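You operate a simulated robot arm through the tools that you are given. There is no shell and no other tool. Be economical: measure what you need, move in short steps, check, and stop when the job is done.

Carry out the task below with a simulated robot arm. There is one attempt and no reset: what you move stays moved.

TASK
The over lamp is lit: ease back to touch, lock the platen and run.
Fine: lock with the black lever, then switch on, start and let the run finish; leave the knobs as they stand; keep out of the yellow light guard.

Only the result counts: the job must be done as asked and must still hold three seconds after the hand-in. Knocking over, shifting, dropping, spilling or breaking anything else fails it.

THE ROBOT
A 7-joint arm with a two-finger parallel gripper, fixed in place. Base frame: the origin is at the foot of the arm, x ahead of it, y to its left, z up. Units: mm, rad, N and s.
Its first joint turns from -2.007 to 2.007 rad. Payload 3.91 kg.
The tool frame sits at the grasp point between the pads (the TCP): z along the fingers, y along the line on which they close. The tips reach 30 mm beyond it. Largest opening 110 mm; finger width 20, thickness 10; the body of the gripper, 48 by 112 mm, starts 55 mm behind the TCP.
Orientation is told as [roll, pitch, yaw] about the base's x, y, z axes, in that order, counted from this pose: with the fingers straight down and closing along the base's y, the tool's x points along the base's -x, its y along +y and its z along -z.

THE INTERFACE
- The arm moves only by the tool apply_moves. Its argument "rows" is a list of rows, each a list of 7 numbers: the shift along the tool's x, y, z in units of 50 mm (1.0 is 50 mm), then the turn, a rotation vector about the tool's x, y, z in units of 4 degrees (1.0 is 4 degrees), then the finger opening in mm, from 0 to 110. In form: [[x, y, z, ax, ay, az, hand], ...]. A call has 1 to 20 rows; each row shifts and turns the commanded pose from where the row before left it, along the tool's axes as they then stand. A call with a number of a shift or a turn outside -1 to 1 is refused whole. Rows are played at 5 a second. More than 50 mm and 0.15 rad between two rows, or a gripper value outside its range, and nothing of the call is played. Where a pose cannot be reached the arm comes as near as it can. A force on the tool above 40 N (or 10 N above the force at the start of the call, whichever is more), or a blocked arm, ends the call early, and 0.2 s more pass. Each finger travels about 108 mm/s and halts on what it meets, pressing with about 29 N; the grip force reading is that of the motor and also rises with nothing between the fingers. The clock runs only during rows and for 0.2 s after the last one: add rows that do not move to give the fingers time. It gives the time, the measured TCP pose, the force on the tool (base axes), the opening and the grip force at its end, in the units of the frame above (readings bear some noise).
- Cameras (640 x 400 px; columns grow to the right, rows downward): "scene" is fixed at [217.7, -649.9, 1613.9]; the picture's right is [1.00, -0.05, 0.00], its down [-0.01, -0.30, -0.95] and it looks along [0.05, 0.95, -0.30] (base axes); focal length 342 px, centre (320, 200). "wrist" rides on the gripper at [72, 17, -103] in the tool frame; the picture's right is [-0.23, 0.97, 0.00], its down [-0.76, -0.18, -0.62] and it looks along [-0.61, -0.14, 0.78] (tool axes); focal length 222 px, centre (320, 200). There is no depth. A picture from a camera that has moved, and an enlarged one, comes with that camera's place and axes in the base frame and with its lens.
- snapshot(camera): a new picture of that camera. The clock stands still meanwhile.
- slide_trunk(by): slides the trunk up (or, below 0, down) by that many mm; the arm rides with it, the base frame stays. It gives what a move gives, with no picture.
- inspect(camera, box): a new picture of the part [left, top, right, bottom] of that camera's present view, enlarged. The clock stands still meanwhile.
- sign_off(): hands the job in; it is judged then, once.

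Go step by step. Nothing tells you positions but the pictures and the camera data: compare them with the known pose of the tool, close in by small moves and look again before you grip or let go. The budget is 120 turns and 64 pictures, counting those below and the enlarged ones. Unless the task says otherwise, let go and move clear before handing in, and close with one line.

The tools are called after "Emit:" by a JSON object that holds its "name" and its "arguments". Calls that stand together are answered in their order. apply_moves: Moves the arm, as the interface text tells. Its arguments: {"type":"object","properties":{"rows":{"type":"array"}},"required":["rows"]} The other tools are called the same way: slide_trunk (by) slides the trunk up or down; snapshot (camera) takes a picture; inspect (camera, box) takes an enlarged picture of a part of a camera's view; sign_off () hands the job in.

At the start:

```text
t: 0.0
ee_pos: [398.0, 182.6, 1457.6]
orientation: [0.001, 0.0, 0.001]
contact_force: [0.4, -0.7, 0.0]
grip_width: 110.0
gripper_force: 0.0
trunk travel left (down, up): [-925.0, 65.0]
```

scene: 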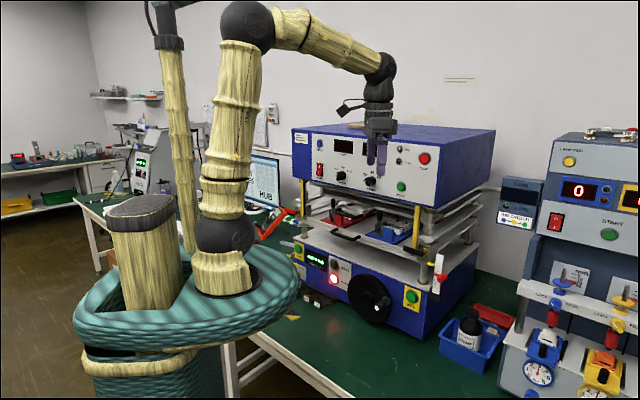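
wrist: 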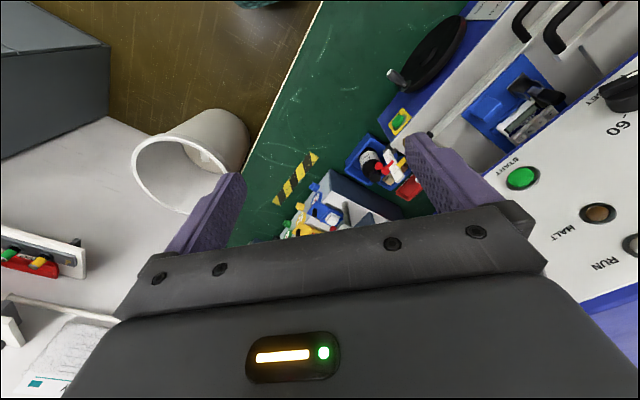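

The machine is a press/exposure unit with a handwheel at the bottom, and the upper panel has a rocker, a display and buttons. I'll enlarge the panels before moving.

Emit:
{"name": "inspect", "arguments": {"camera": "scene", "box": [280, 120, 500, 258]}}

Emit:
{"name": "inspect", "arguments": {"camera": "scene", "box": [280, 220, 460, 332]}}

Emit:
{"name": "inspect", "arguments": {"camera": "scene", "box": [480, 120, 640, 400]}}

```text
2.90 times, centred on (390, 189) of scene
camera zoom: at [217.7, -649.9, 1613.9], right [1.0, -0.05, 0.0], down [-0.01, -0.3, -0.95], along [0.05, 0.95, -0.3], focal length 993 px, centre (117, 232)
```

zoom: 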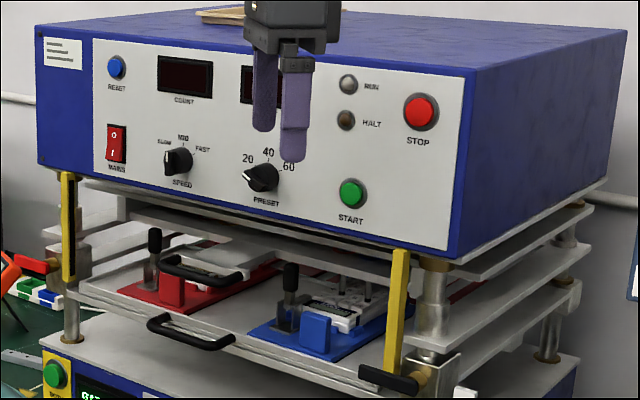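

```text
3.56 times, centred on (370, 276) of scene
camera zoom: at [217.7, -649.9, 1613.9], right [1.0, -0.05, 0.0], down [-0.01, -0.3, -0.95], along [0.05, 0.95, -0.3], focal length 1218 px, centre (142, -70)
```

zoom: 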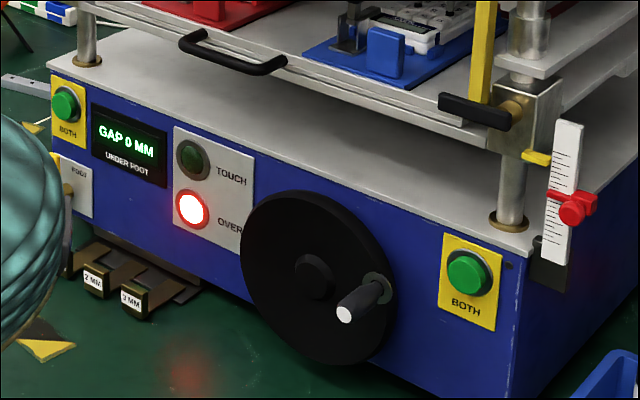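

```text
1.43 times, centred on (560, 260) of scene
camera zoom: at [217.7, -649.9, 1613.9], right [1.0, -0.05, 0.0], down [-0.01, -0.3, -0.95], along [0.05, 0.95, -0.3], focal length 489 px, centre (-23, 114)
```

zoom: 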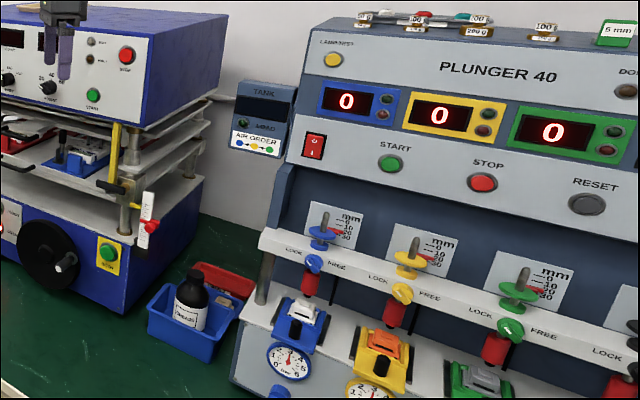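

The machine faces the base at about 45°. Triangulating from both views, the front plane is about 680 mm from the base axis, START is near (539, 417, 1319) and the wheel is near z 880. I'll yaw the tool 45° and move a little forward first.

Emit:
{"name": "apply_moves", "arguments": {"rows": [[0, 0, 0, 0, 0, -0.9375, 110], [0, 0, 0, 0, 0, -0.9375, 60], [0, 0, 0, 0, 0, -0.9375, 0], [0, 0, 0, 0, 0, -0.9375, 0], [0, 0, 0, 0, 0, -0.9375, 0], [0, 0, 0, 0, 0, -0.9375, 0], [0, 0, 0, 0, 0, -0.9375, 0], [0, 0, 0, 0, 0, -0.9375, 0], [0, 0, 0, 0, 0, -0.9375, 0], [0, 0, 0, 0, 0, -0.9375, 0], [0, 0, 0, 0, 0, -0.9375, 0], [0, 0, 0, 0, 0, -0.9375, 0], [-0.8, 0.8, 0, 0, 0, 0, 0], [-0.8, 0.8, 0, 0, 0, 0, 0]]}}

```text
refused: row 13 steps farther than a row can; nothing moved
```

Emit:
{"name": "apply_moves", "arguments": {"rows": [[0, 0, 0, 0, 0, -0.9375, 110], [0, 0, 0, 0, 0, -0.9375, 60], [0, 0, 0, 0, 0, -0.9375, 0], [0, 0, 0, 0, 0, -0.9375, 0], [0, 0, 0, 0, 0, -0.9375, 0], [0, 0, 0, 0, 0, -0.9375, 0], [0, 0, 0, 0, 0, -0.9375, 0], [0, 0, 0, 0, 0, -0.9375, 0], [0, 0, 0, 0, 0, -0.9375, 0], [0, 0, 0, 0, 0, -0.9375, 0], [0, 0, 0, 0, 0, -0.9375, 0], [0, 0, 0, 0, 0, -0.9375, 0], [-0.6, 0.6, 0, 0, 0, 0, 0], [-0.6, 0.6, 0, 0, 0, 0, 0], [-0.4, 0.6, 0, 0, 0, 0, 0]]}}

Emit:
{"name": "snapshot", "arguments": {"camera": "wrist"}}

```text
t: 3.2
ee_pos: [390.9, 301.0, 1455.9]
orientation: [-0.002, 0.0, 0.787]
contact_force: [-1.1, -0.3, 0.4]
grip_width: 0.0
gripper_force: 29.5
trunk travel left (down, up): [-925.0, 65.0]
```

```text
58 pictures are left
camera wrist: at [325.4, 262.3, 1559.6], right [-0.53, 0.85, 0.0], down [0.66, 0.41, 0.62], along [0.53, 0.33, -0.78], focal length 222 px, centre (320, 200)
```

wrist: 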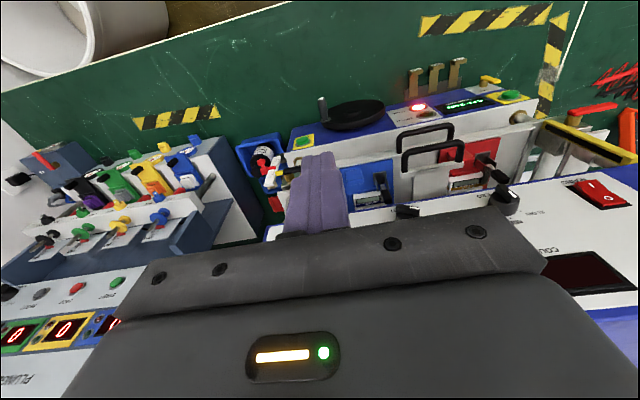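

Next I pitch the tool up to point horizontally at the machine face.

Emit:
{"name": "apply_moves", "arguments": {"rows": [[0, 0, 0, 0, -1, 0, 0], [0, 0, 0, 0, -1, 0, 0], [0, 0, 0, 0, -1, 0, 0], [0, 0, 0, 0, -1, 0, 0], [0, 0, 0, 0, -1, 0, 0], [0, 0, 0, 0, -1, 0, 0], [0, 0, 0, 0, -1, 0, 0], [0, 0, 0, 0, -1, 0, 0], [0, 0, 0, 0, -1, 0, 0], [0, 0, 0, 0, -1, 0, 0], [0, 0, 0, 0, -1, 0, 0], [0, 0, 0, 0, -1, 0, 0], [0, 0, 0, 0, -1, 0, 0], [0, 0, 0, 0, -1, 0, 0], [0, 0, 0, 0, -1, 0, 0], [0, 0, 0, 0, -1, 0, 0], [0, 0, 0, 0, -1, 0, 0], [0, 0, 0, 0, -1, 0, 0], [0, 0, 0, 0, -1, 0, 0], [0, 0, 0, 0, -1, 0, 0]]}}

```text
t: 7.4
ee_pos: [387.4, 302.2, 1472.4]
orientation: [-0.058, -1.346, 0.849]
contact_force: [-0.5, -0.4, 0.4]
grip_width: 0.1
gripper_force: 28.8
out of reach, approached as far as the arm can: row 14, 15
trunk travel left (down, up): [-925.0, 65.0]
```

The tool is nearly horizontal. I'll lower the trunk and look.

Emit:
{"name": "slide_trunk", "arguments": {"by": -350}}

Emit:
{"name": "apply_moves", "arguments": {"rows": [[0, 0, 0, 0, -1, 0, 0], [0, 0, 0, 0, -1, 0, 0], [0, 0, 0, 0, -0.5, 0, 0]]}}

Emit:
{"name": "snapshot", "arguments": {"camera": "scene"}}

Emit:
{"name": "snapshot", "arguments": {"camera": "wrist"}}

```text
t: 10.8
ee_pos: [386.8, 302.2, 1121.8]
orientation: [-0.061, -1.345, 0.849]
contact_force: [-0.4, -0.2, 0.6]
grip_width: 0.1
gripper_force: 28.6
trunk travel left (down, up): [-575.0, 415.0]
```

```text
t: 11.6
ee_pos: [389.5, 302.7, 1122.4]
orientation: [-0.243, -1.518, 1.034]
contact_force: [-0.7, -0.6, 0.1]
grip_width: 0.0
gripper_force: 29.1
trunk travel left (down, up): [-575.0, 415.0]
```

```text
57 pictures are left
```

scene: 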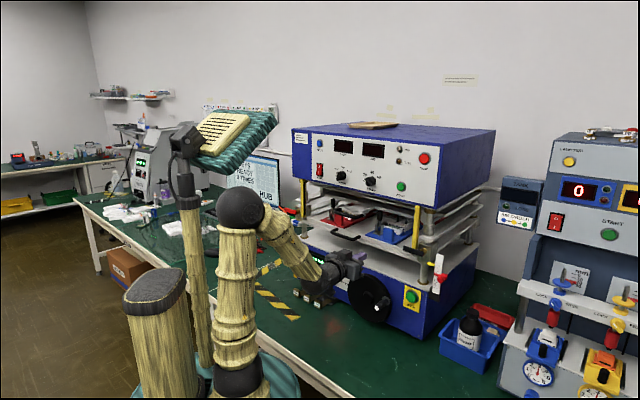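

```text
56 pictures are left
camera wrist: at [301.3, 238.0, 1056.5], right [-0.69, 0.69, 0.21], down [-0.29, -0.53, 0.8], along [0.67, 0.48, 0.57], focal length 222 px, centre (320, 200)
```

wrist: 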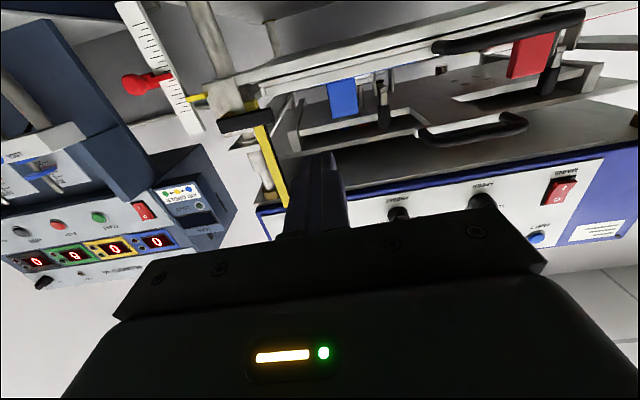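

I now have a good (inverted) view of the lever and the guard. I'll enlarge it and the lamps/wheel.

Emit:
{"name": "inspect", "arguments": {"camera": "wrist", "box": [110, 0, 350, 220]}}

Emit:
{"name": "inspect", "arguments": {"camera": "scene", "box": [400, 190, 470, 300]}}

```text
1.82 times, centred on (230, 110) of wrist
camera zoom: at [301.3, 238.0, 1056.5], right [-0.69, 0.69, 0.21], down [-0.29, -0.53, 0.8], along [0.67, 0.48, 0.57], focal length 404 px, centre (484, 364)
```

zoom: 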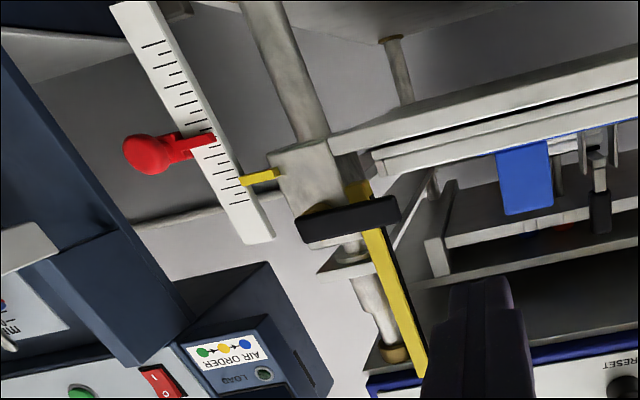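

```text
3.64 times, centred on (435, 245) of scene
camera zoom: at [217.7, -649.9, 1613.9], right [1.0, -0.05, 0.0], down [-0.01, -0.3, -0.95], along [0.05, 0.95, -0.3], focal length 1245 px, centre (-98, 36)
```

zoom: 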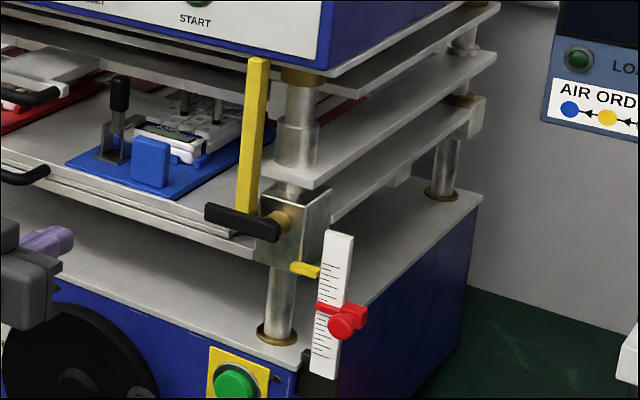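

The lever sits on the right post at about d 667 and z 1114, in front of the yellow bar. The wheel handle tip is near u 77, d 592, z 897. I'll roll the gripper 90° so the fingers straddle the handle vertically and the camera clears the table.

Emit:
{"name": "apply_moves", "arguments": {"rows": [[0, 0, 0, 0, 0, 1, 20], [0, 0, 0, 0, 0, 1, 40], [0, 0, 0, 0, 0, 1, 50], [0, 0, 0, 0, 0, 1, 50], [0, 0, 0, 0, 0, 1, 50], [0, 0, 0, 0, 0, 1, 50], [0, 0, 0, 0, 0, 1, 50], [0, 0, 0, 0, 0, 1, 50], [0, 0, 0, 0, 0, 1, 50], [0, 0, 0, 0, 0, 1, 50], [0, 0, 0, 0, 0, 1, 50], [0, 0, 0, 0, 0, 1, 50], [0, 0, 0, 0, 0, 1, 50], [0, 0, 0, 0, 0, 1, 50], [0, 0, 0, 0, 0, 1, 50], [0, 0, 0, 0, 0, 1, 50], [0, 0, 0, 0, 0, 1, 50], [0, 0, 0, 0, 0, 1, 50], [0, 0, 0, 0, 0, 1, 50], [0, 0, 0, 0, 0, 1, 50]]}}

Emit:
{"name": "apply_moves", "arguments": {"rows": [[0, 0, 0, 0, 0, 1, 50], [0, 0, 0, 0, 0, 1, 50], [0, 0, 0, 0, 0, 0.5, 50]]}}

Emit:
{"name": "slide_trunk", "arguments": {"by": -120}}

Emit:
{"name": "snapshot", "arguments": {"camera": "wrist"}}

Emit:
{"name": "snapshot", "arguments": {"camera": "scene"}}

```text
t: 15.8
ee_pos: [389.7, 303.4, 1123.5]
orientation: [1.52, -0.186, -0.772]
contact_force: [0.1, 0.0, 0.3]
grip_width: 49.7
gripper_force: 0.1
out of reach, approached as far as the arm can: row 13
trunk travel left (down, up): [-575.0, 415.0]
```

```text
t: 16.6
ee_pos: [389.0, 304.0, 1124.1]
orientation: [1.518, -0.012, -0.78]
contact_force: [-0.3, -0.1, -0.5]
grip_width: 50.1
gripper_force: 0.1
trunk travel left (down, up): [-575.0, 415.0]
```

```text
t: 18.1
ee_pos: [389.2, 304.8, 1003.8]
orientation: [1.52, -0.015, -0.781]
contact_force: [-0.3, -0.1, 0.2]
grip_width: 50.1
gripper_force: 0.0
trunk travel left (down, up): [-455.0, 535.0]
```

```text
53 pictures are left
camera wrist: at [264.1, 281.8, 1025.8], right [0.19, -0.11, 0.98], down [0.1, -0.99, -0.13], along [0.98, 0.12, -0.17], focal length 222 px, centre (320, 200)
```

wrist: 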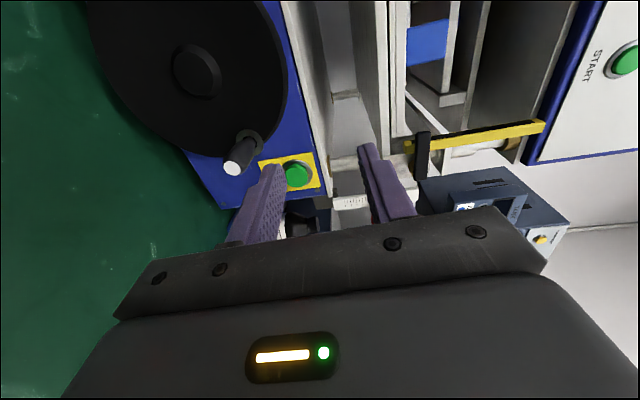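

```text
52 pictures are left
```

scene: 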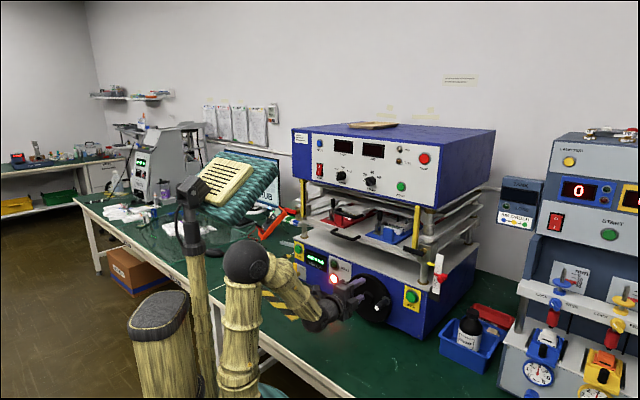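

The OVER lamp is visible from the scene camera. The handle tip is at about u 82, d 592, z 898, so I'll align in front of it and look again.

Emit:
{"name": "slide_trunk", "arguments": {"by": -105}}

Emit:
{"name": "apply_moves", "arguments": {"rows": [[-0.45, 0, 0.5, 0, 0, 0, 60], [0, 0, 0.5, 0, 0, 0, 60]]}}

Emit:
{"name": "snapshot", "arguments": {"camera": "wrist"}}

Emit:
{"name": "inspect", "arguments": {"camera": "scene", "box": [280, 220, 460, 332]}}

```text
t: 19.5
ee_pos: [388.0, 304.6, 899.7]
orientation: [1.52, -0.014, -0.781]
contact_force: [0.2, 0.2, -0.4]
grip_width: 50.2
gripper_force: 0.1
trunk travel left (down, up): [-350.0, 640.0]
```

```text
t: 20.1
ee_pos: [442.0, 324.8, 896.8]
orientation: [1.519, -0.011, -0.78]
contact_force: [0.0, -0.6, 0.5]
grip_width: 60.1
gripper_force: 0.1
trunk travel left (down, up): [-350.0, 640.0]
```

```text
51 pictures are left
camera wrist: at [316.3, 303.0, 918.3], right [0.19, -0.11, 0.98], down [0.1, -0.99, -0.13], along [0.98, 0.12, -0.17], focal length 222 px, centre (320, 200)
```

wrist: 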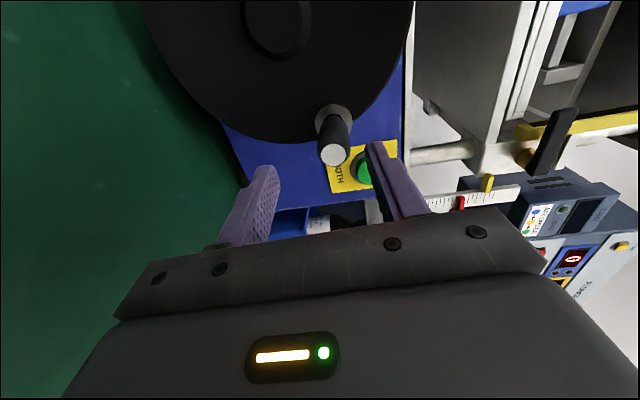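

```text
3.56 times, centred on (370, 276) of scene
camera zoom: at [217.7, -649.9, 1613.9], right [1.0, -0.05, 0.0], down [-0.01, -0.3, -0.95], along [0.05, 0.95, -0.3], focal length 1218 px, centre (142, -70)
```

zoom: 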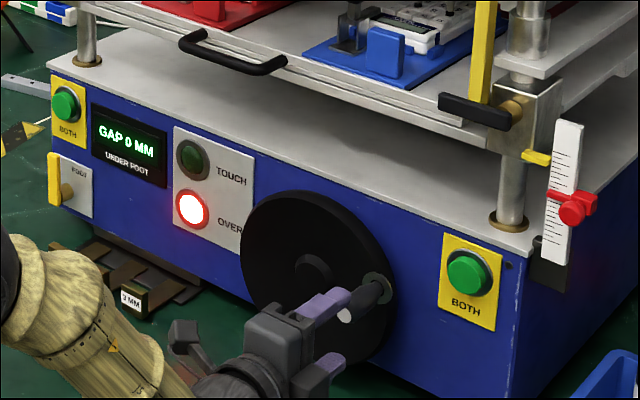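

The knob is nearly centred between the fingers. I'll raise 8 mm, go forward and close on the handle.

Emit:
{"name": "apply_moves", "arguments": {"rows": [[0, 0.16, 0.3, 0, 0, 0, 60], [0, 0, 0.3, 0, 0, 0, 60], [0, 0.02, 0.4, 0, 0, 0, 60]]}}

Emit:
{"name": "inspect", "arguments": {"camera": "scene", "box": [280, 220, 460, 332]}}

Emit:
{"name": "snapshot", "arguments": {"camera": "wrist"}}

```text
t: 20.9
ee_pos: [475.5, 359.4, 902.8]
orientation: [1.518, -0.014, -0.778]
contact_force: [-0.3, -0.1, -0.1]
grip_width: 60.1
gripper_force: 0.0
trunk travel left (down, up): [-350.0, 640.0]
```

```text
3.56 times, centred on (370, 276) of scene
camera zoom: at [217.7, -649.9, 1613.9], right [1.0, -0.05, 0.0], down [-0.01, -0.3, -0.95], along [0.05, 0.95, -0.3], focal length 1218 px, centre (142, -70)
```

zoom: 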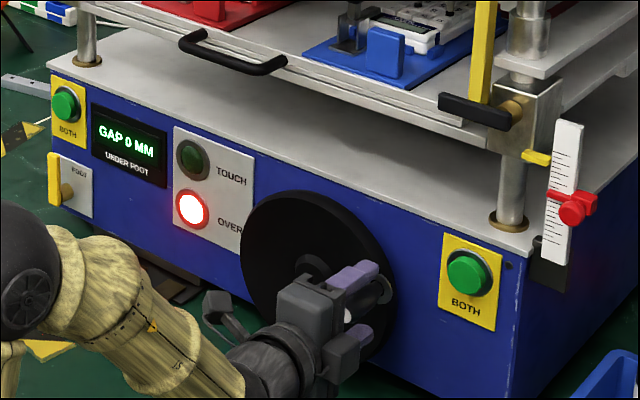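

```text
48 pictures are left
camera wrist: at [351.0, 337.8, 924.7], right [0.19, -0.11, 0.98], down [0.1, -0.99, -0.13], along [0.98, 0.12, -0.17], focal length 222 px, centre (320, 200)
```

wrist: 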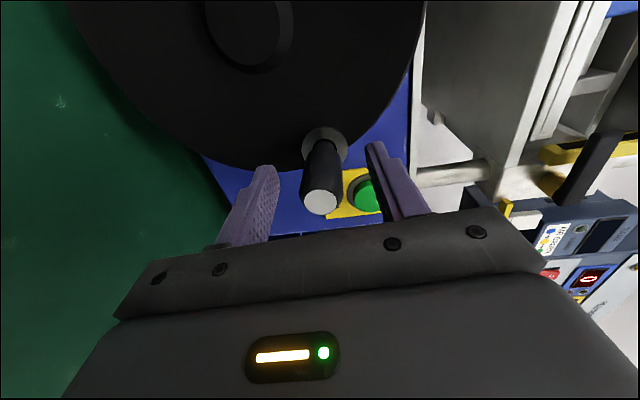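

The handle is between the fingers. I'll close to a loose straddle and try a small upward (counter-clockwise) push.

Emit:
{"name": "apply_moves", "arguments": {"rows": [[0, 0, 0, 0, 0, 0, 27], [0, 0, 0, 0, 0, 0, 27], [0, 0.08, 0, 0, 0, 0, 27], [0, 0.08, 0, 0, 0, 0, 27], [0, 0.08, 0, 0, 0, 0, 27], [0, 0.08, 0, 0, 0, 0, 27], [0, 0, 0, 0, 0, 0, 27]]}}

Emit:
{"name": "inspect", "arguments": {"camera": "scene", "box": [280, 220, 460, 332]}}

```text
t: 22.5
ee_pos: [475.9, 361.2, 917.8]
orientation: [1.518, -0.015, -0.783]
contact_force: [-0.8, 0.7, -3.3]
grip_width: 28.5
gripper_force: 1.5
trunk travel left (down, up): [-350.0, 640.0]
```

```text
3.56 times, centred on (370, 276) of scene
camera zoom: at [217.7, -649.9, 1613.9], right [1.0, -0.05, 0.0], down [-0.01, -0.3, -0.95], along [0.05, 0.95, -0.3], focal length 1218 px, centre (142, -70)
```

zoom: 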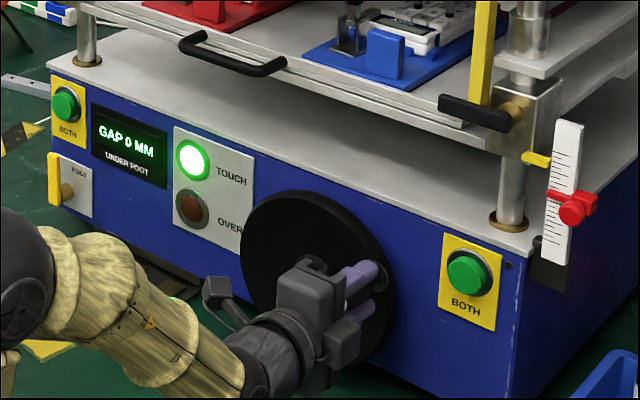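

TOUCH is lit and OVER is off. I'll open, back out and verify it holds.

Emit:
{"name": "apply_moves", "arguments": {"rows": [[0, 0, 0, 0, 0, 0, 60], [0, 0, 0, 0, 0, 0, 60], [0, 0, -0.4, 0, 0, 0, 60], [0, 0, -0.6, 0, 0, 0, 60], [0, 0, -0.8, 0, 0, 0, 60], [0, 0, -0.6, 0, 0, 0, 60]]}}

Emit:
{"name": "slide_trunk", "arguments": {"by": 195}}

Emit:
{"name": "snapshot", "arguments": {"camera": "scene"}}

Emit:
{"name": "snapshot", "arguments": {"camera": "wrist"}}

```text
t: 23.9
ee_pos: [390.5, 273.7, 926.1]
orientation: [1.52, -0.014, -0.779]
contact_force: [-0.2, -1.2, 0.1]
grip_width: 60.2
gripper_force: 0.1
trunk travel left (down, up): [-350.0, 640.0]
```

```text
t: 26.0
ee_pos: [390.5, 272.9, 1121.3]
orientation: [1.517, -0.015, -0.781]
contact_force: [0.6, 0.1, 0.9]
grip_width: 59.8
gripper_force: 0.1
trunk travel left (down, up): [-545.0, 445.0]
```

```text
46 pictures are left
```

scene: 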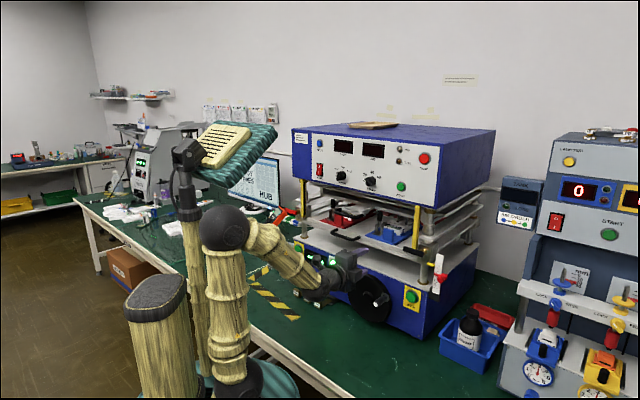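

```text
45 pictures are left
camera wrist: at [265.0, 251.1, 1143.2], right [0.19, -0.11, 0.98], down [0.1, -0.99, -0.13], along [0.98, 0.12, -0.17], focal length 222 px, centre (320, 200)
```

wrist: 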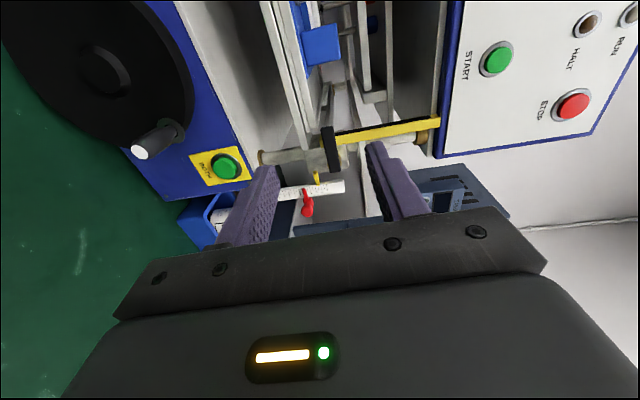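

TOUCH still shows green. The black lever spans u≈119–190 at z≈1112, d≈660, with its pivot at the right end. I'll move nearer and look at it in detail.

Emit:
{"name": "apply_moves", "arguments": {"rows": [[-0.6, 0, 0.5, 0, 0, 0, 60], [-0.3, 0.3, 0.5, 0, 0, 0, 60], [0, 0.2, 0.2, 0, 0, 0, 60]]}}

Emit:
{"name": "inspect", "arguments": {"camera": "wrist", "box": [220, 60, 460, 210]}}

Emit:
{"name": "inspect", "arguments": {"camera": "scene", "box": [390, 200, 460, 244]}}

```text
t: 26.8
ee_pos: [465.1, 285.2, 1146.3]
orientation: [1.519, -0.014, -0.78]
contact_force: [0.0, 0.1, 0.0]
grip_width: 59.7
gripper_force: 0.0
trunk travel left (down, up): [-545.0, 445.0]
```

```text
2.67 times, centred on (340, 135) of wrist
camera zoom: at [339.9, 262.3, 1168.4], right [0.19, -0.11, 0.98], down [0.1, -0.99, -0.13], along [0.98, 0.12, -0.17], focal length 592 px, centre (267, 373)
```

zoom: 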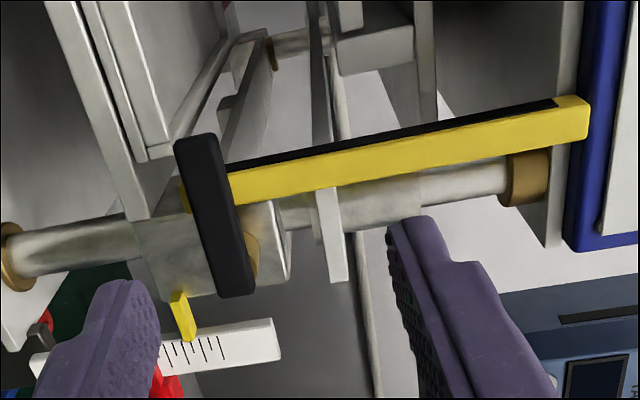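

```text
9.09 times, centred on (425, 222) of scene
camera zoom: at [217.7, -649.9, 1613.9], right [1.0, -0.05, 0.0], down [-0.01, -0.3, -0.95], along [0.05, 0.95, -0.3], focal length 3113 px, centre (-634, 0)
```

zoom: 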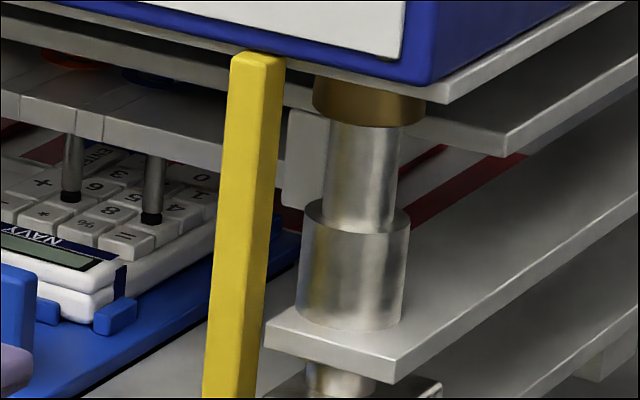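

The guard bars' front is at about d 690 and the lever's front at about d 670. I'll press the lever down with closed fingers at u≈145, in front of the bar and short of the guard plane. First I position above it.

Emit:
{"name": "apply_moves", "arguments": {"rows": [[-0.36, 0, 0.3, 0, 0, 0, 20], [0, 0, 0.5, 0, 0, 0, 0], [0, 0, 0.5, 0, 0, 0, 0], [0, 0, 0.5, 0, 0, 0, 0], [0, 0, 0.46, 0, 0, 0, 0]]}}

Emit:
{"name": "snapshot", "arguments": {"camera": "wrist"}}

Emit:
{"name": "inspect", "arguments": {"camera": "scene", "box": [370, 210, 460, 266]}}

```text
t: 28.0
ee_pos: [557.5, 353.1, 1136.9]
orientation: [1.52, -0.016, -0.779]
contact_force: [-0.8, 0.3, 0.1]
grip_width: 0.0
gripper_force: 28.8
trunk travel left (down, up): [-545.0, 445.0]
```

```text
42 pictures are left
camera wrist: at [432.6, 330.4, 1158.5], right [0.19, -0.11, 0.98], down [0.1, -0.99, -0.13], along [0.98, 0.12, -0.17], focal length 222 px, centre (320, 200)
```

wrist: 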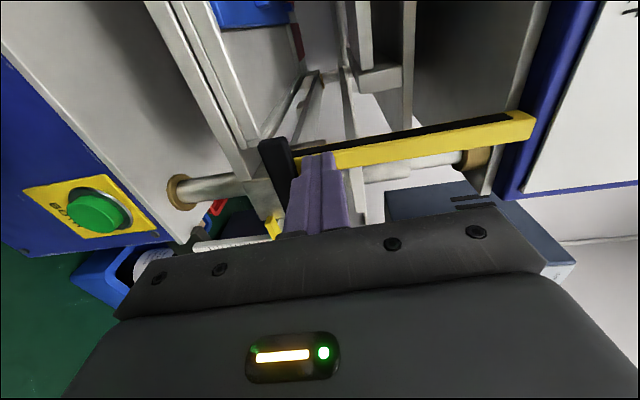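

```text
7.11 times, centred on (415, 238) of scene
camera zoom: at [217.7, -649.9, 1613.9], right [1.0, -0.05, 0.0], down [-0.01, -0.3, -0.95], along [0.05, 0.95, -0.3], focal length 2435 px, centre (-356, -70)
```

zoom: 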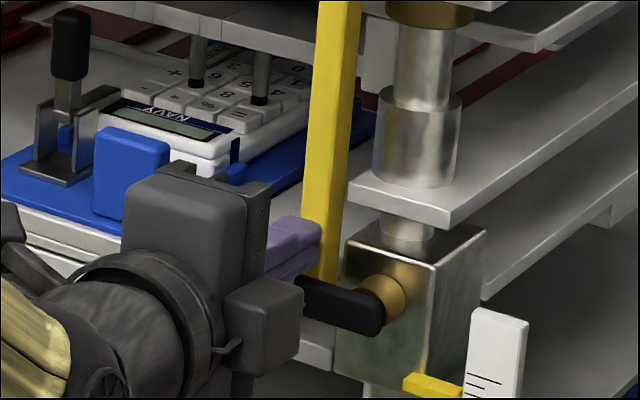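

The tips are above the lever, just in front of the bar. I'll go 3 mm further forward and press down gently.

Emit:
{"name": "apply_moves", "arguments": {"rows": [[0, 0, 0.06, 0, 0, 0, 0], [0, -0.1, 0, 0, 0, 0, 0], [0, -0.1, 0, 0, 0, 0, 0], [0, -0.1, 0, 0, 0, 0, 0], [0, -0.1, 0, 0, 0, 0, 0], [0, -0.1, 0, 0, 0, 0, 0]]}}

Emit:
{"name": "snapshot", "arguments": {"camera": "wrist"}}

Emit:
{"name": "inspect", "arguments": {"camera": "scene", "box": [370, 210, 460, 266]}}

```text
t: 29.2
ee_pos: [557.9, 353.6, 1130.8]
orientation: [1.548, -0.02, -0.782]
contact_force: [-5.5, -4.1, 10.6]
grip_width: 0.0
gripper_force: 28.9
trunk travel left (down, up): [-545.0, 445.0]
stopped in row 5: the force on the tool passed its limit (the readings are from after the stop); the commanded pose is now the measured one
```

```text
40 pictures are left
camera wrist: at [432.5, 330.7, 1149.5], right [0.16, -0.13, 0.98], down [0.1, -0.98, -0.15], along [0.98, 0.12, -0.15], focal length 222 px, centre (320, 200)
```

wrist: 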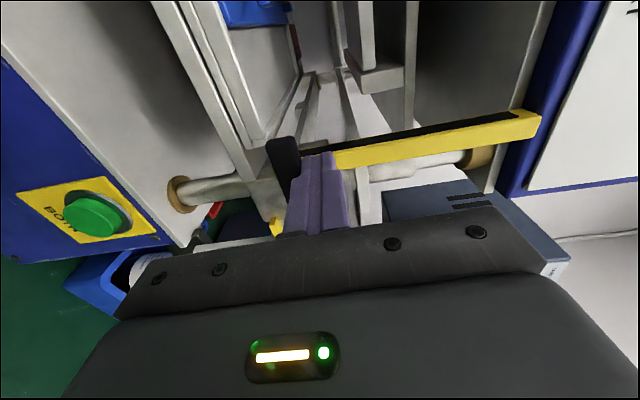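

```text
7.11 times, centred on (415, 238) of scene
camera zoom: at [217.7, -649.9, 1613.9], right [1.0, -0.05, 0.0], down [-0.01, -0.3, -0.95], along [0.05, 0.95, -0.3], focal length 2435 px, centre (-356, -70)
```

zoom: 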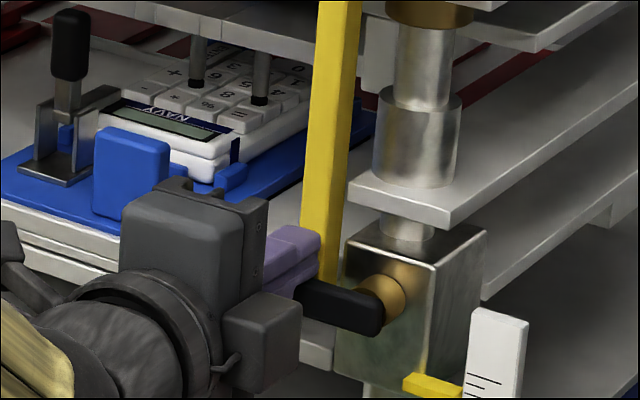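

The lever doesn't move down; that is a stop. I'll go beneath it and try upward.

Emit:
{"name": "apply_moves", "arguments": {"rows": [[0, 0.1, 0, 0, 0, 0, 0], [0, 0, -0.6, 0, 0, 0, 0], [0, 0, -0.4, 0, 0, 0, 0], [0, -0.5, 0, 0, 0, 0, 0], [0, -0.46, 0, 0, 0, 0, 0], [0, 0, 0.5, 0, 0, 0, 0], [0, 0, 0.5, 0, 0, 0, 0]]}}

Emit:
{"name": "snapshot", "arguments": {"camera": "wrist"}}

Emit:
{"name": "inspect", "arguments": {"camera": "scene", "box": [290, 200, 460, 306]}}

```text
t: 30.8
ee_pos: [557.5, 354.2, 1082.5]
orientation: [1.539, -0.018, -0.78]
contact_force: [-0.2, -1.1, 0.8]
grip_width: 0.0
gripper_force: 28.9
trunk travel left (down, up): [-545.0, 445.0]
```

```text
38 pictures are left
camera wrist: at [432.4, 332.1, 1103.0], right [0.17, -0.13, 0.98], down [0.1, -0.98, -0.14], along [0.98, 0.12, -0.16], focal length 222 px, centre (320, 200)
```

wrist: 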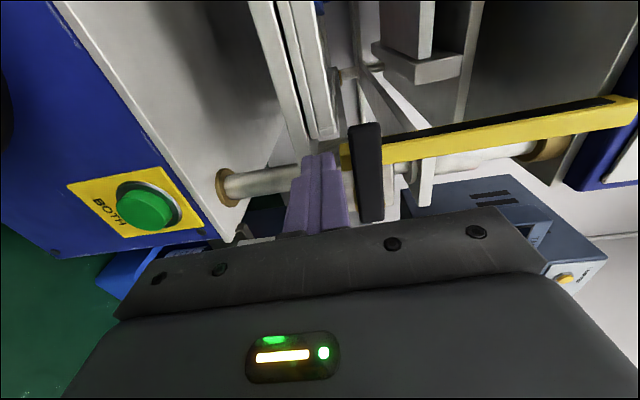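

```text
3.76 times, centred on (375, 253) of scene
camera zoom: at [217.7, -649.9, 1613.9], right [1.0, -0.05, 0.0], down [-0.01, -0.3, -0.95], along [0.05, 0.95, -0.3], focal length 1289 px, centre (113, 0)
```

zoom: 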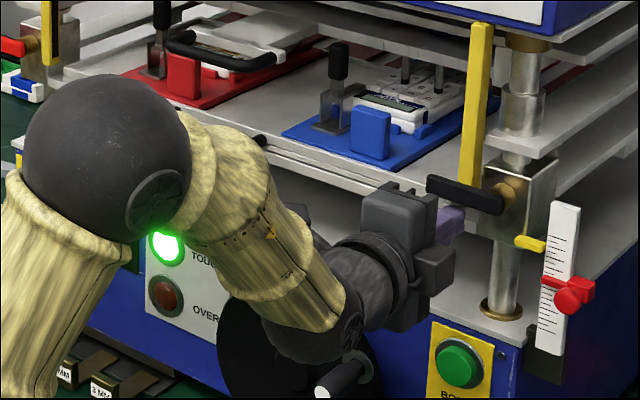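

TOUCH remains lit, and the fingers are just under the lever. Now I push upward.

Emit:
{"name": "apply_moves", "arguments": {"rows": [[0, 0.1, 0.02, 0, 0, 0, 0], [0, 0.1, 0, 0, 0, 0, 0], [0, 0.1, 0, 0, 0, 0, 0], [0, 0.1, 0, 0, 0, 0, 0], [0, 0.1, 0, 0, 0, 0, 0], [0, 0.1, 0, 0, 0, 0, 0], [0, 0.1, 0, 0, 0, 0, 0]]}}

Emit:
{"name": "snapshot", "arguments": {"camera": "wrist"}}

```text
t: 31.6
ee_pos: [558.3, 354.2, 1088.1]
orientation: [1.512, -0.015, -0.776]
contact_force: [0.0, 2.2, -6.9]
grip_width: 0.0
gripper_force: 29.2
trunk travel left (down, up): [-545.0, 445.0]
stopped in row 3: the force on the tool passed its limit (the readings are from after the stop); the commanded pose is now the measured one
```

```text
36 pictures are left
camera wrist: at [434.0, 332.0, 1110.8], right [0.19, -0.11, 0.98], down [0.1, -0.99, -0.13], along [0.98, 0.12, -0.18], focal length 222 px, centre (320, 200)
```

wrist: 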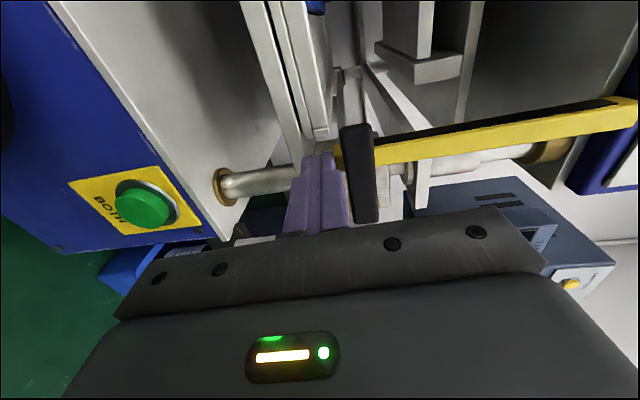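

It stopped on contact, possibly from impact or too short a lever arm. I'll shift toward the lever's free end and push up slowly.

Emit:
{"name": "apply_moves", "arguments": {"rows": [[0, -0.1, 0, 0, 0, 0, 0], [0.3, 0, 0, 0, 0, 0, 0], [0, 0.06, 0, 0, 0, 0, 0], [0, 0.03, 0, 0, 0, 0, 0], [0, 0.03, 0, 0, 0, 0, 0], [0, 0.03, 0, 0, 0, 0, 0], [0, 0.03, 0, 0, 0, 0, 0], [0, 0.03, 0, 0, 0, 0, 0], [0, 0.03, 0, 0, 0, 0, 0], [0, 0.03, 0, 0, 0, 0, 0], [0, 0.03, 0, 0, 0, 0, 0], [0, 0.03, 0, 0, 0, 0, 0], [0, 0.03, 0, 0, 0, 0, 0]]}}

Emit:
{"name": "inspect", "arguments": {"camera": "wrist", "box": [220, 80, 440, 240]}}

Emit:
{"name": "inspect", "arguments": {"camera": "scene", "box": [370, 210, 460, 266]}}

```text
t: 34.4
ee_pos: [545.9, 365.5, 1101.8]
orientation: [1.518, -0.014, -0.778]
contact_force: [-1.2, -0.1, -1.2]
grip_width: 0.0
gripper_force: 29.0
trunk travel left (down, up): [-545.0, 445.0]
```

```text
2.50 times, centred on (330, 160) of wrist
camera zoom: at [423.0, 342.8, 1124.3], right [0.19, -0.11, 0.98], down [0.1, -0.99, -0.13], along [0.98, 0.12, -0.17], focal length 555 px, centre (295, 300)
```

zoom: 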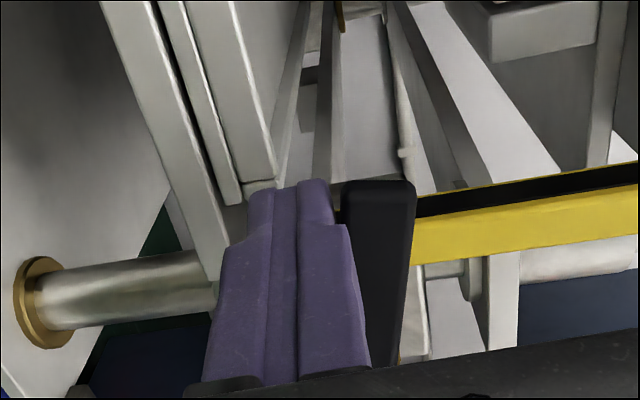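

```text
7.11 times, centred on (415, 238) of scene
camera zoom: at [217.7, -649.9, 1613.9], right [1.0, -0.05, 0.0], down [-0.01, -0.3, -0.95], along [0.05, 0.95, -0.3], focal length 2435 px, centre (-356, -70)
```

zoom: 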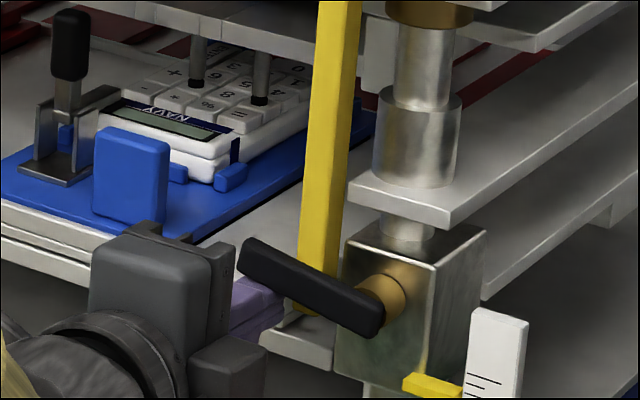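

It turned upward about 10° with little force. I'll keep following the arc up.

Emit:
{"name": "apply_moves", "arguments": {"rows": [[0, 0.05, 0, 0, 0, 0, 0], [0, 0.05, 0, 0, 0, 0, 0], [0, 0.05, 0, 0, 0, 0, 0], [0, 0.05, 0, 0, 0, 0, 0], [0, 0.05, 0, 0, 0, 0, 0], [0, 0.05, 0, 0, 0, 0, 0], [0, 0.05, 0, 0, 0, 0, 0], [-0.02, 0.055, 0, 0, 0, 0, 0], [-0.02, 0.055, 0, 0, 0, 0, 0], [-0.02, 0.055, 0, 0, 0, 0, 0], [-0.02, 0.055, 0, 0, 0, 0, 0], [-0.02, 0.055, 0, 0, 0, 0, 0], [-0.03, 0.055, 0, 0, 0, 0, 0]]}}

Emit:
{"name": "inspect", "arguments": {"camera": "wrist", "box": [220, 80, 440, 240]}}

Emit:
{"name": "inspect", "arguments": {"camera": "scene", "box": [370, 210, 460, 266]}}

```text
t: 37.2
ee_pos: [550.5, 366.2, 1135.4]
orientation: [1.512, -0.016, -0.771]
contact_force: [-16.5, 12.2, -13.9]
grip_width: 0.0
gripper_force: 28.7
trunk travel left (down, up): [-545.0, 445.0]
```

```text
2.50 times, centred on (330, 160) of wrist
camera zoom: at [425.7, 343.1, 1157.8], right [0.19, -0.11, 0.98], down [0.11, -0.99, -0.13], along [0.98, 0.13, -0.18], focal length 555 px, centre (295, 300)
```

zoom: 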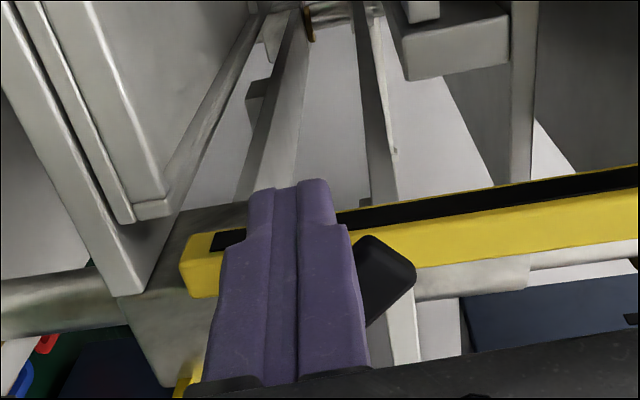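

```text
7.11 times, centred on (415, 238) of scene
camera zoom: at [217.7, -649.9, 1613.9], right [1.0, -0.05, 0.0], down [-0.01, -0.3, -0.95], along [0.05, 0.95, -0.3], focal length 2435 px, centre (-356, -70)
```

zoom: 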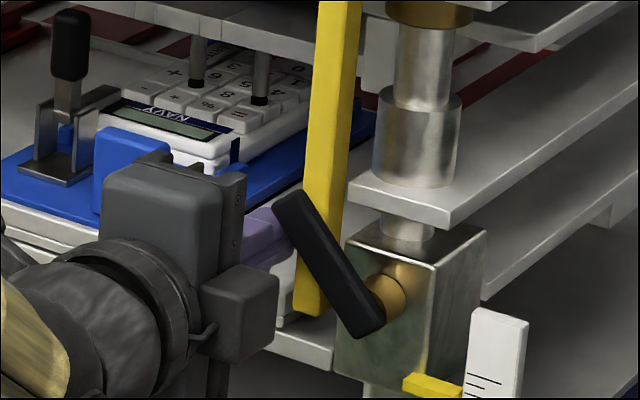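

The lever is at about 45° with some resistance. I'll continue a little along the arc to find its end stop.

Emit:
{"name": "apply_moves", "arguments": {"rows": [[-0.03, 0.05, 0, 0, 0, 0, 0], [-0.03, 0.05, 0, 0, 0, 0, 0], [-0.04, 0.05, 0, 0, 0, 0, 0], [-0.04, 0.05, 0, 0, 0, 0, 0], [-0.05, 0.05, 0, 0, 0, 0, 0], [-0.05, 0.04, 0, 0, 0, 0, 0]]}}

Emit:
{"name": "inspect", "arguments": {"camera": "scene", "box": [370, 210, 460, 266]}}

```text
t: 38.0
ee_pos: [550.5, 364.9, 1140.3]
orientation: [1.506, -0.012, -0.761]
contact_force: [-6.2, 6.9, -2.0]
grip_width: 0.0
gripper_force: 29.1
trunk travel left (down, up): [-545.0, 445.0]
stopped in row 3: the force on the tool passed its limit (the readings are from after the stop); the commanded pose is now the measured one
```

```text
7.11 times, centred on (415, 238) of scene
camera zoom: at [217.7, -649.9, 1613.9], right [1.0, -0.05, 0.0], down [-0.01, -0.3, -0.95], along [0.05, 0.95, -0.3], focal length 2435 px, centre (-356, -70)
```

zoom: 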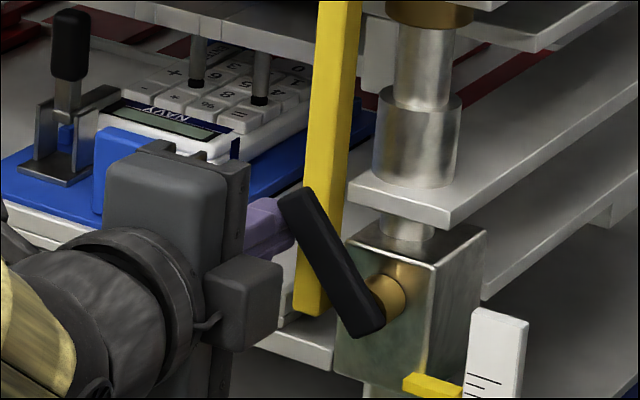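

It's at about 45° and stiffening. I'll do a slow push to see whether this is the end stop.

Emit:
{"name": "apply_moves", "arguments": {"rows": [[-0.013, 0.015, 0, 0, 0, 0, 0], [-0.013, 0.015, 0, 0, 0, 0, 0], [-0.013, 0.015, 0, 0, 0, 0, 0], [-0.013, 0.015, 0, 0, 0, 0, 0], [-0.013, 0.015, 0, 0, 0, 0, 0], [-0.013, 0.015, 0, 0, 0, 0, 0], [-0.013, 0.015, 0, 0, 0, 0, 0], [-0.013, 0.015, 0, 0, 0, 0, 0], [-0.013, 0.015, 0, 0, 0, 0, 0], [-0.013, 0.015, 0, 0, 0, 0, 0], [-0.013, 0.015, 0, 0, 0, 0, 0], [-0.013, 0.015, 0, 0, 0, 0, 0]]}}

Emit:
{"name": "inspect", "arguments": {"camera": "wrist", "box": [220, 80, 440, 240]}}

Emit:
{"name": "inspect", "arguments": {"camera": "scene", "box": [370, 210, 460, 266]}}

```text
t: 39.5
ee_pos: [549.8, 365.5, 1142.2]
orientation: [1.495, -0.015, -0.752]
contact_force: [-4.9, 9.8, -2.1]
grip_width: 0.2
gripper_force: 29.6
trunk travel left (down, up): [-545.0, 445.0]
stopped in row 7: the force on the tool passed its limit (the readings are from after the stop); the commanded pose is now the measured one
```

```text
2.50 times, centred on (330, 160) of wrist
camera zoom: at [426.5, 340.4, 1165.7], right [0.21, -0.09, 0.97], down [0.12, -0.98, -0.12], along [0.97, 0.15, -0.19], focal length 555 px, centre (295, 300)
```

zoom: 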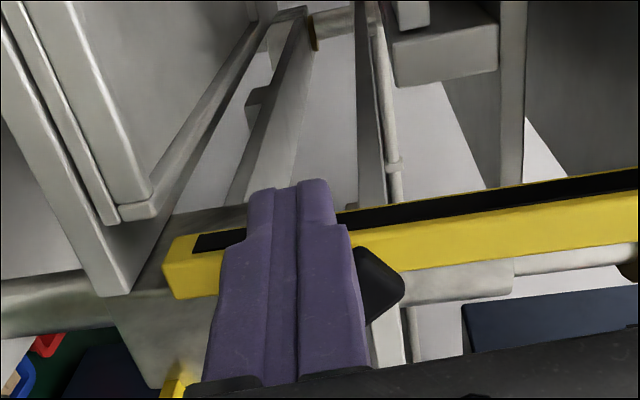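

```text
7.11 times, centred on (415, 238) of scene
camera zoom: at [217.7, -649.9, 1613.9], right [1.0, -0.05, 0.0], down [-0.01, -0.3, -0.95], along [0.05, 0.95, -0.3], focal length 2435 px, centre (-356, -70)
```

zoom: 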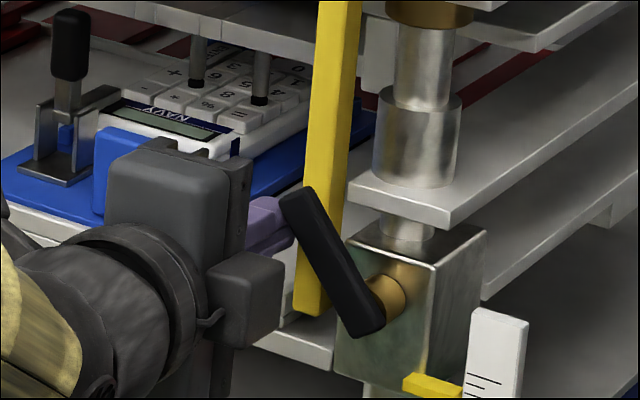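

The finger may be catching the side of the yellow bar rather than a lever stop. I'll back out and look carefully.

Emit:
{"name": "apply_moves", "arguments": {"rows": [[0.06, -0.06, 0, 0, 0, 0, 0], [0, 0, -0.5, 0, 0, 0, 0], [0, 0, -0.5, 0, 0, 0, 0], [0, 0.5, -0.4, 0, 0, 0, 0], [0, 0.5, 0, 0, 0, 0, 0]]}}

Emit:
{"name": "inspect", "arguments": {"camera": "wrist", "box": [200, 60, 480, 235]}}

Emit:
{"name": "inspect", "arguments": {"camera": "scene", "box": [395, 210, 459, 250]}}

```text
t: 40.7
ee_pos: [504.0, 315.4, 1193.3]
orientation: [1.498, -0.012, -0.759]
contact_force: [0.4, 0.3, 0.3]
grip_width: 0.0
gripper_force: 29.0
trunk travel left (down, up): [-545.0, 445.0]
```

```text
2.29 times, centred on (340, 148) of wrist
camera zoom: at [380.7, 290.9, 1217.3], right [0.21, -0.1, 0.97], down [0.12, -0.99, -0.12], along [0.97, 0.14, -0.19], focal length 508 px, centre (274, 320)
```

zoom: 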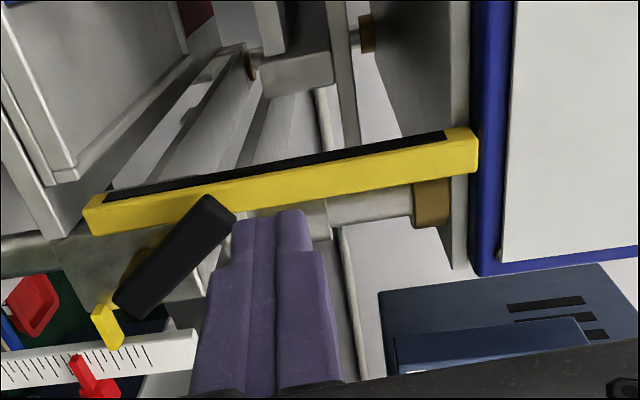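

```text
10.00 times, centred on (427, 230) of scene
camera zoom: at [217.7, -649.9, 1613.9], right [1.0, -0.05, 0.0], down [-0.01, -0.3, -0.95], along [0.05, 0.95, -0.3], focal length 3425 px, centre (-750, -100)
```

zoom: 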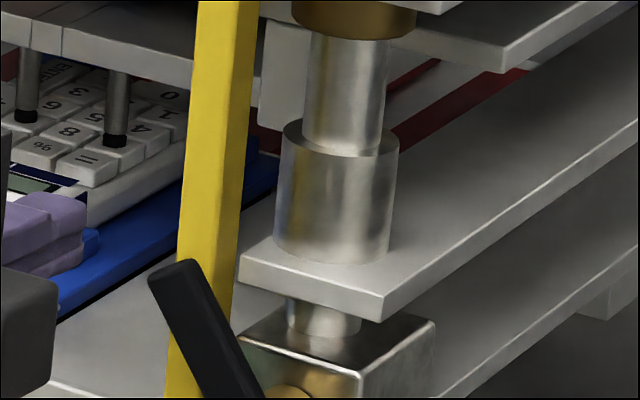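

The lever is at about 45° and the bar's front face is at about d 685, close to where my tips drifted (≈678). I'll straighten the tool, come in a few mm shallower and push right/up again to tell a stop from a snag.

Emit:
{"name": "apply_moves", "arguments": {"rows": [[0.2, -0.2, 0, -0.9, -0.37, 0, 0], [0.1, -0.6, 0, 0, 0, 0, 0], [0, -0.48, 0, 0, 0, 0, 0]]}}

```text
t: 41.5
ee_pos: [492.9, 323.8, 1127.3]
orientation: [1.562, -0.014, -0.786]
contact_force: [0.1, 0.3, 0.2]
grip_width: 0.0
gripper_force: 28.7
trunk travel left (down, up): [-545.0, 445.0]
```

Emit:
{"name": "apply_moves", "arguments": {"rows": [[0, 0, 0.6, 0, 0, 0, 0], [0, 0, 0.5, 0, 0, 0, 0], [0, 0, 0.2, 0, 0, 0, 0], [-0.1, 0, 0, 0, 0, 0, 0], [-0.04, 0.02, 0, 0, 0, 0, 0], [-0.03, 0.03, 0, 0, 0, 0, 0], [-0.03, 0.03, 0, 0, 0, 0, 0], [-0.03, 0.03, 0, 0, 0, 0, 0], [-0.03, 0.03, 0, 0, 0, 0, 0], [-0.03, 0.03, 0, 0, 0, 0, 0], [-0.03, 0.03, 0, 0, 0, 0, 0], [-0.03, 0.03, 0, 0, 0, 0, 0], [-0.03, 0.03, 0, 0, 0, 0, 0], [-0.03, 0.03, 0, 0, 0, 0, 0]]}}

Emit:
{"name": "inspect", "arguments": {"camera": "wrist", "box": [200, 60, 480, 235]}}

Emit:
{"name": "inspect", "arguments": {"camera": "scene", "box": [370, 210, 460, 266]}}

```text
t: 44.5
ee_pos: [552.5, 355.9, 1143.4]
orientation: [1.563, -0.013, -0.786]
contact_force: [-0.1, -1.5, -0.3]
grip_width: 0.0
gripper_force: 29.7
trunk travel left (down, up): [-545.0, 445.0]
```

```text
2.29 times, centred on (340, 148) of wrist
camera zoom: at [428.5, 334.1, 1161.2], right [0.16, -0.14, 0.98], down [0.1, -0.98, -0.16], along [0.98, 0.12, -0.14], focal length 508 px, centre (274, 320)
```

zoom: 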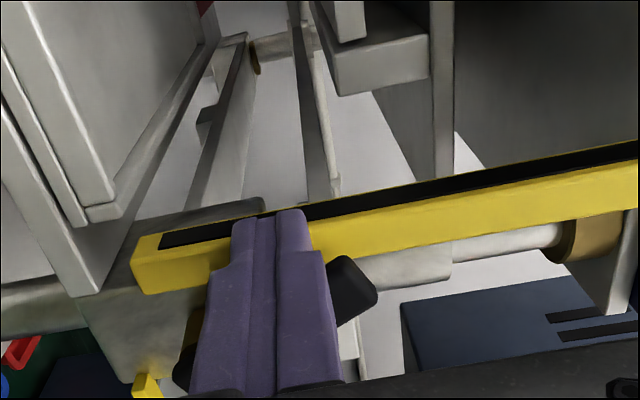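

```text
7.11 times, centred on (415, 238) of scene
camera zoom: at [217.7, -649.9, 1613.9], right [1.0, -0.05, 0.0], down [-0.01, -0.3, -0.95], along [0.05, 0.95, -0.3], focal length 2435 px, centre (-356, -70)
```

zoom: 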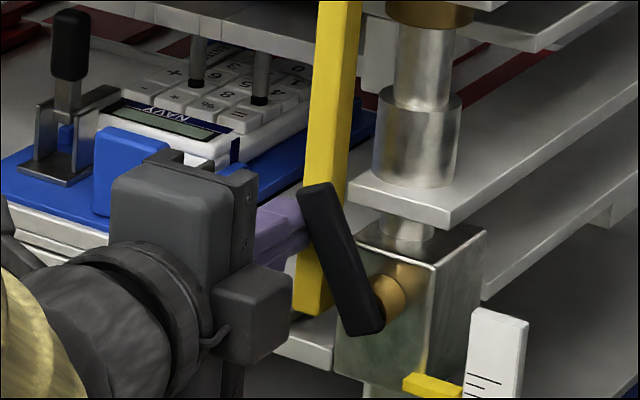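

It was the bar snag; the lever now moves freely past it. I'll continue toward upright.

Emit:
{"name": "apply_moves", "arguments": {"rows": [[-0.03, 0.016, 0, 0, 0, 0, 0], [-0.03, 0.016, 0, 0, 0, 0, 0], [-0.03, 0.016, 0, 0, 0, 0, 0], [-0.03, 0.016, 0, 0, 0, 0, 0], [-0.03, 0.016, 0, 0, 0, 0, 0], [-0.03, 0.016, 0, 0, 0, 0, 0], [-0.03, 0.016, 0, 0, 0, 0, 0], [-0.03, 0.01, 0, 0, 0, 0, 0], [-0.03, 0.01, 0, 0, 0, 0, 0], [-0.03, 0.01, 0, 0, 0, 0, 0], [-0.03, 0.01, 0, 0, 0, 0, 0], [-0.03, 0, 0, 0, 0, 0, 0], [-0.03, 0, 0, 0, 0, 0, 0], [-0.03, 0, 0, 0, 0, 0, 0]]}}

Emit:
{"name": "inspect", "arguments": {"camera": "scene", "box": [370, 210, 460, 266]}}

```text
t: 47.5
ee_pos: [567.6, 341.4, 1151.5]
orientation: [1.562, -0.014, -0.784]
contact_force: [-3.9, -0.3, 1.2]
grip_width: 0.0
gripper_force: 29.2
trunk travel left (down, up): [-545.0, 445.0]
```

```text
7.11 times, centred on (415, 238) of scene
camera zoom: at [217.7, -649.9, 1613.9], right [1.0, -0.05, 0.0], down [-0.01, -0.3, -0.95], along [0.05, 0.95, -0.3], focal length 2435 px, centre (-356, -70)
```

zoom: 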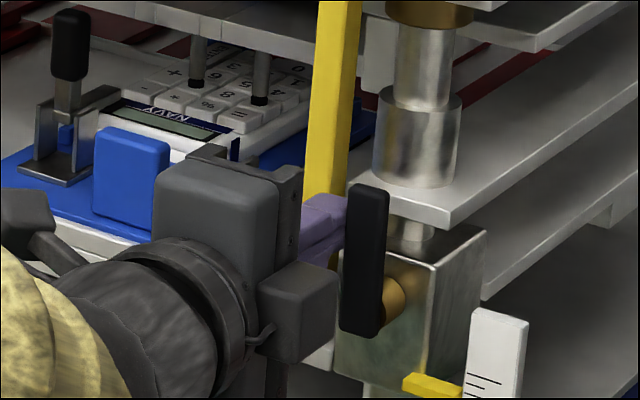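

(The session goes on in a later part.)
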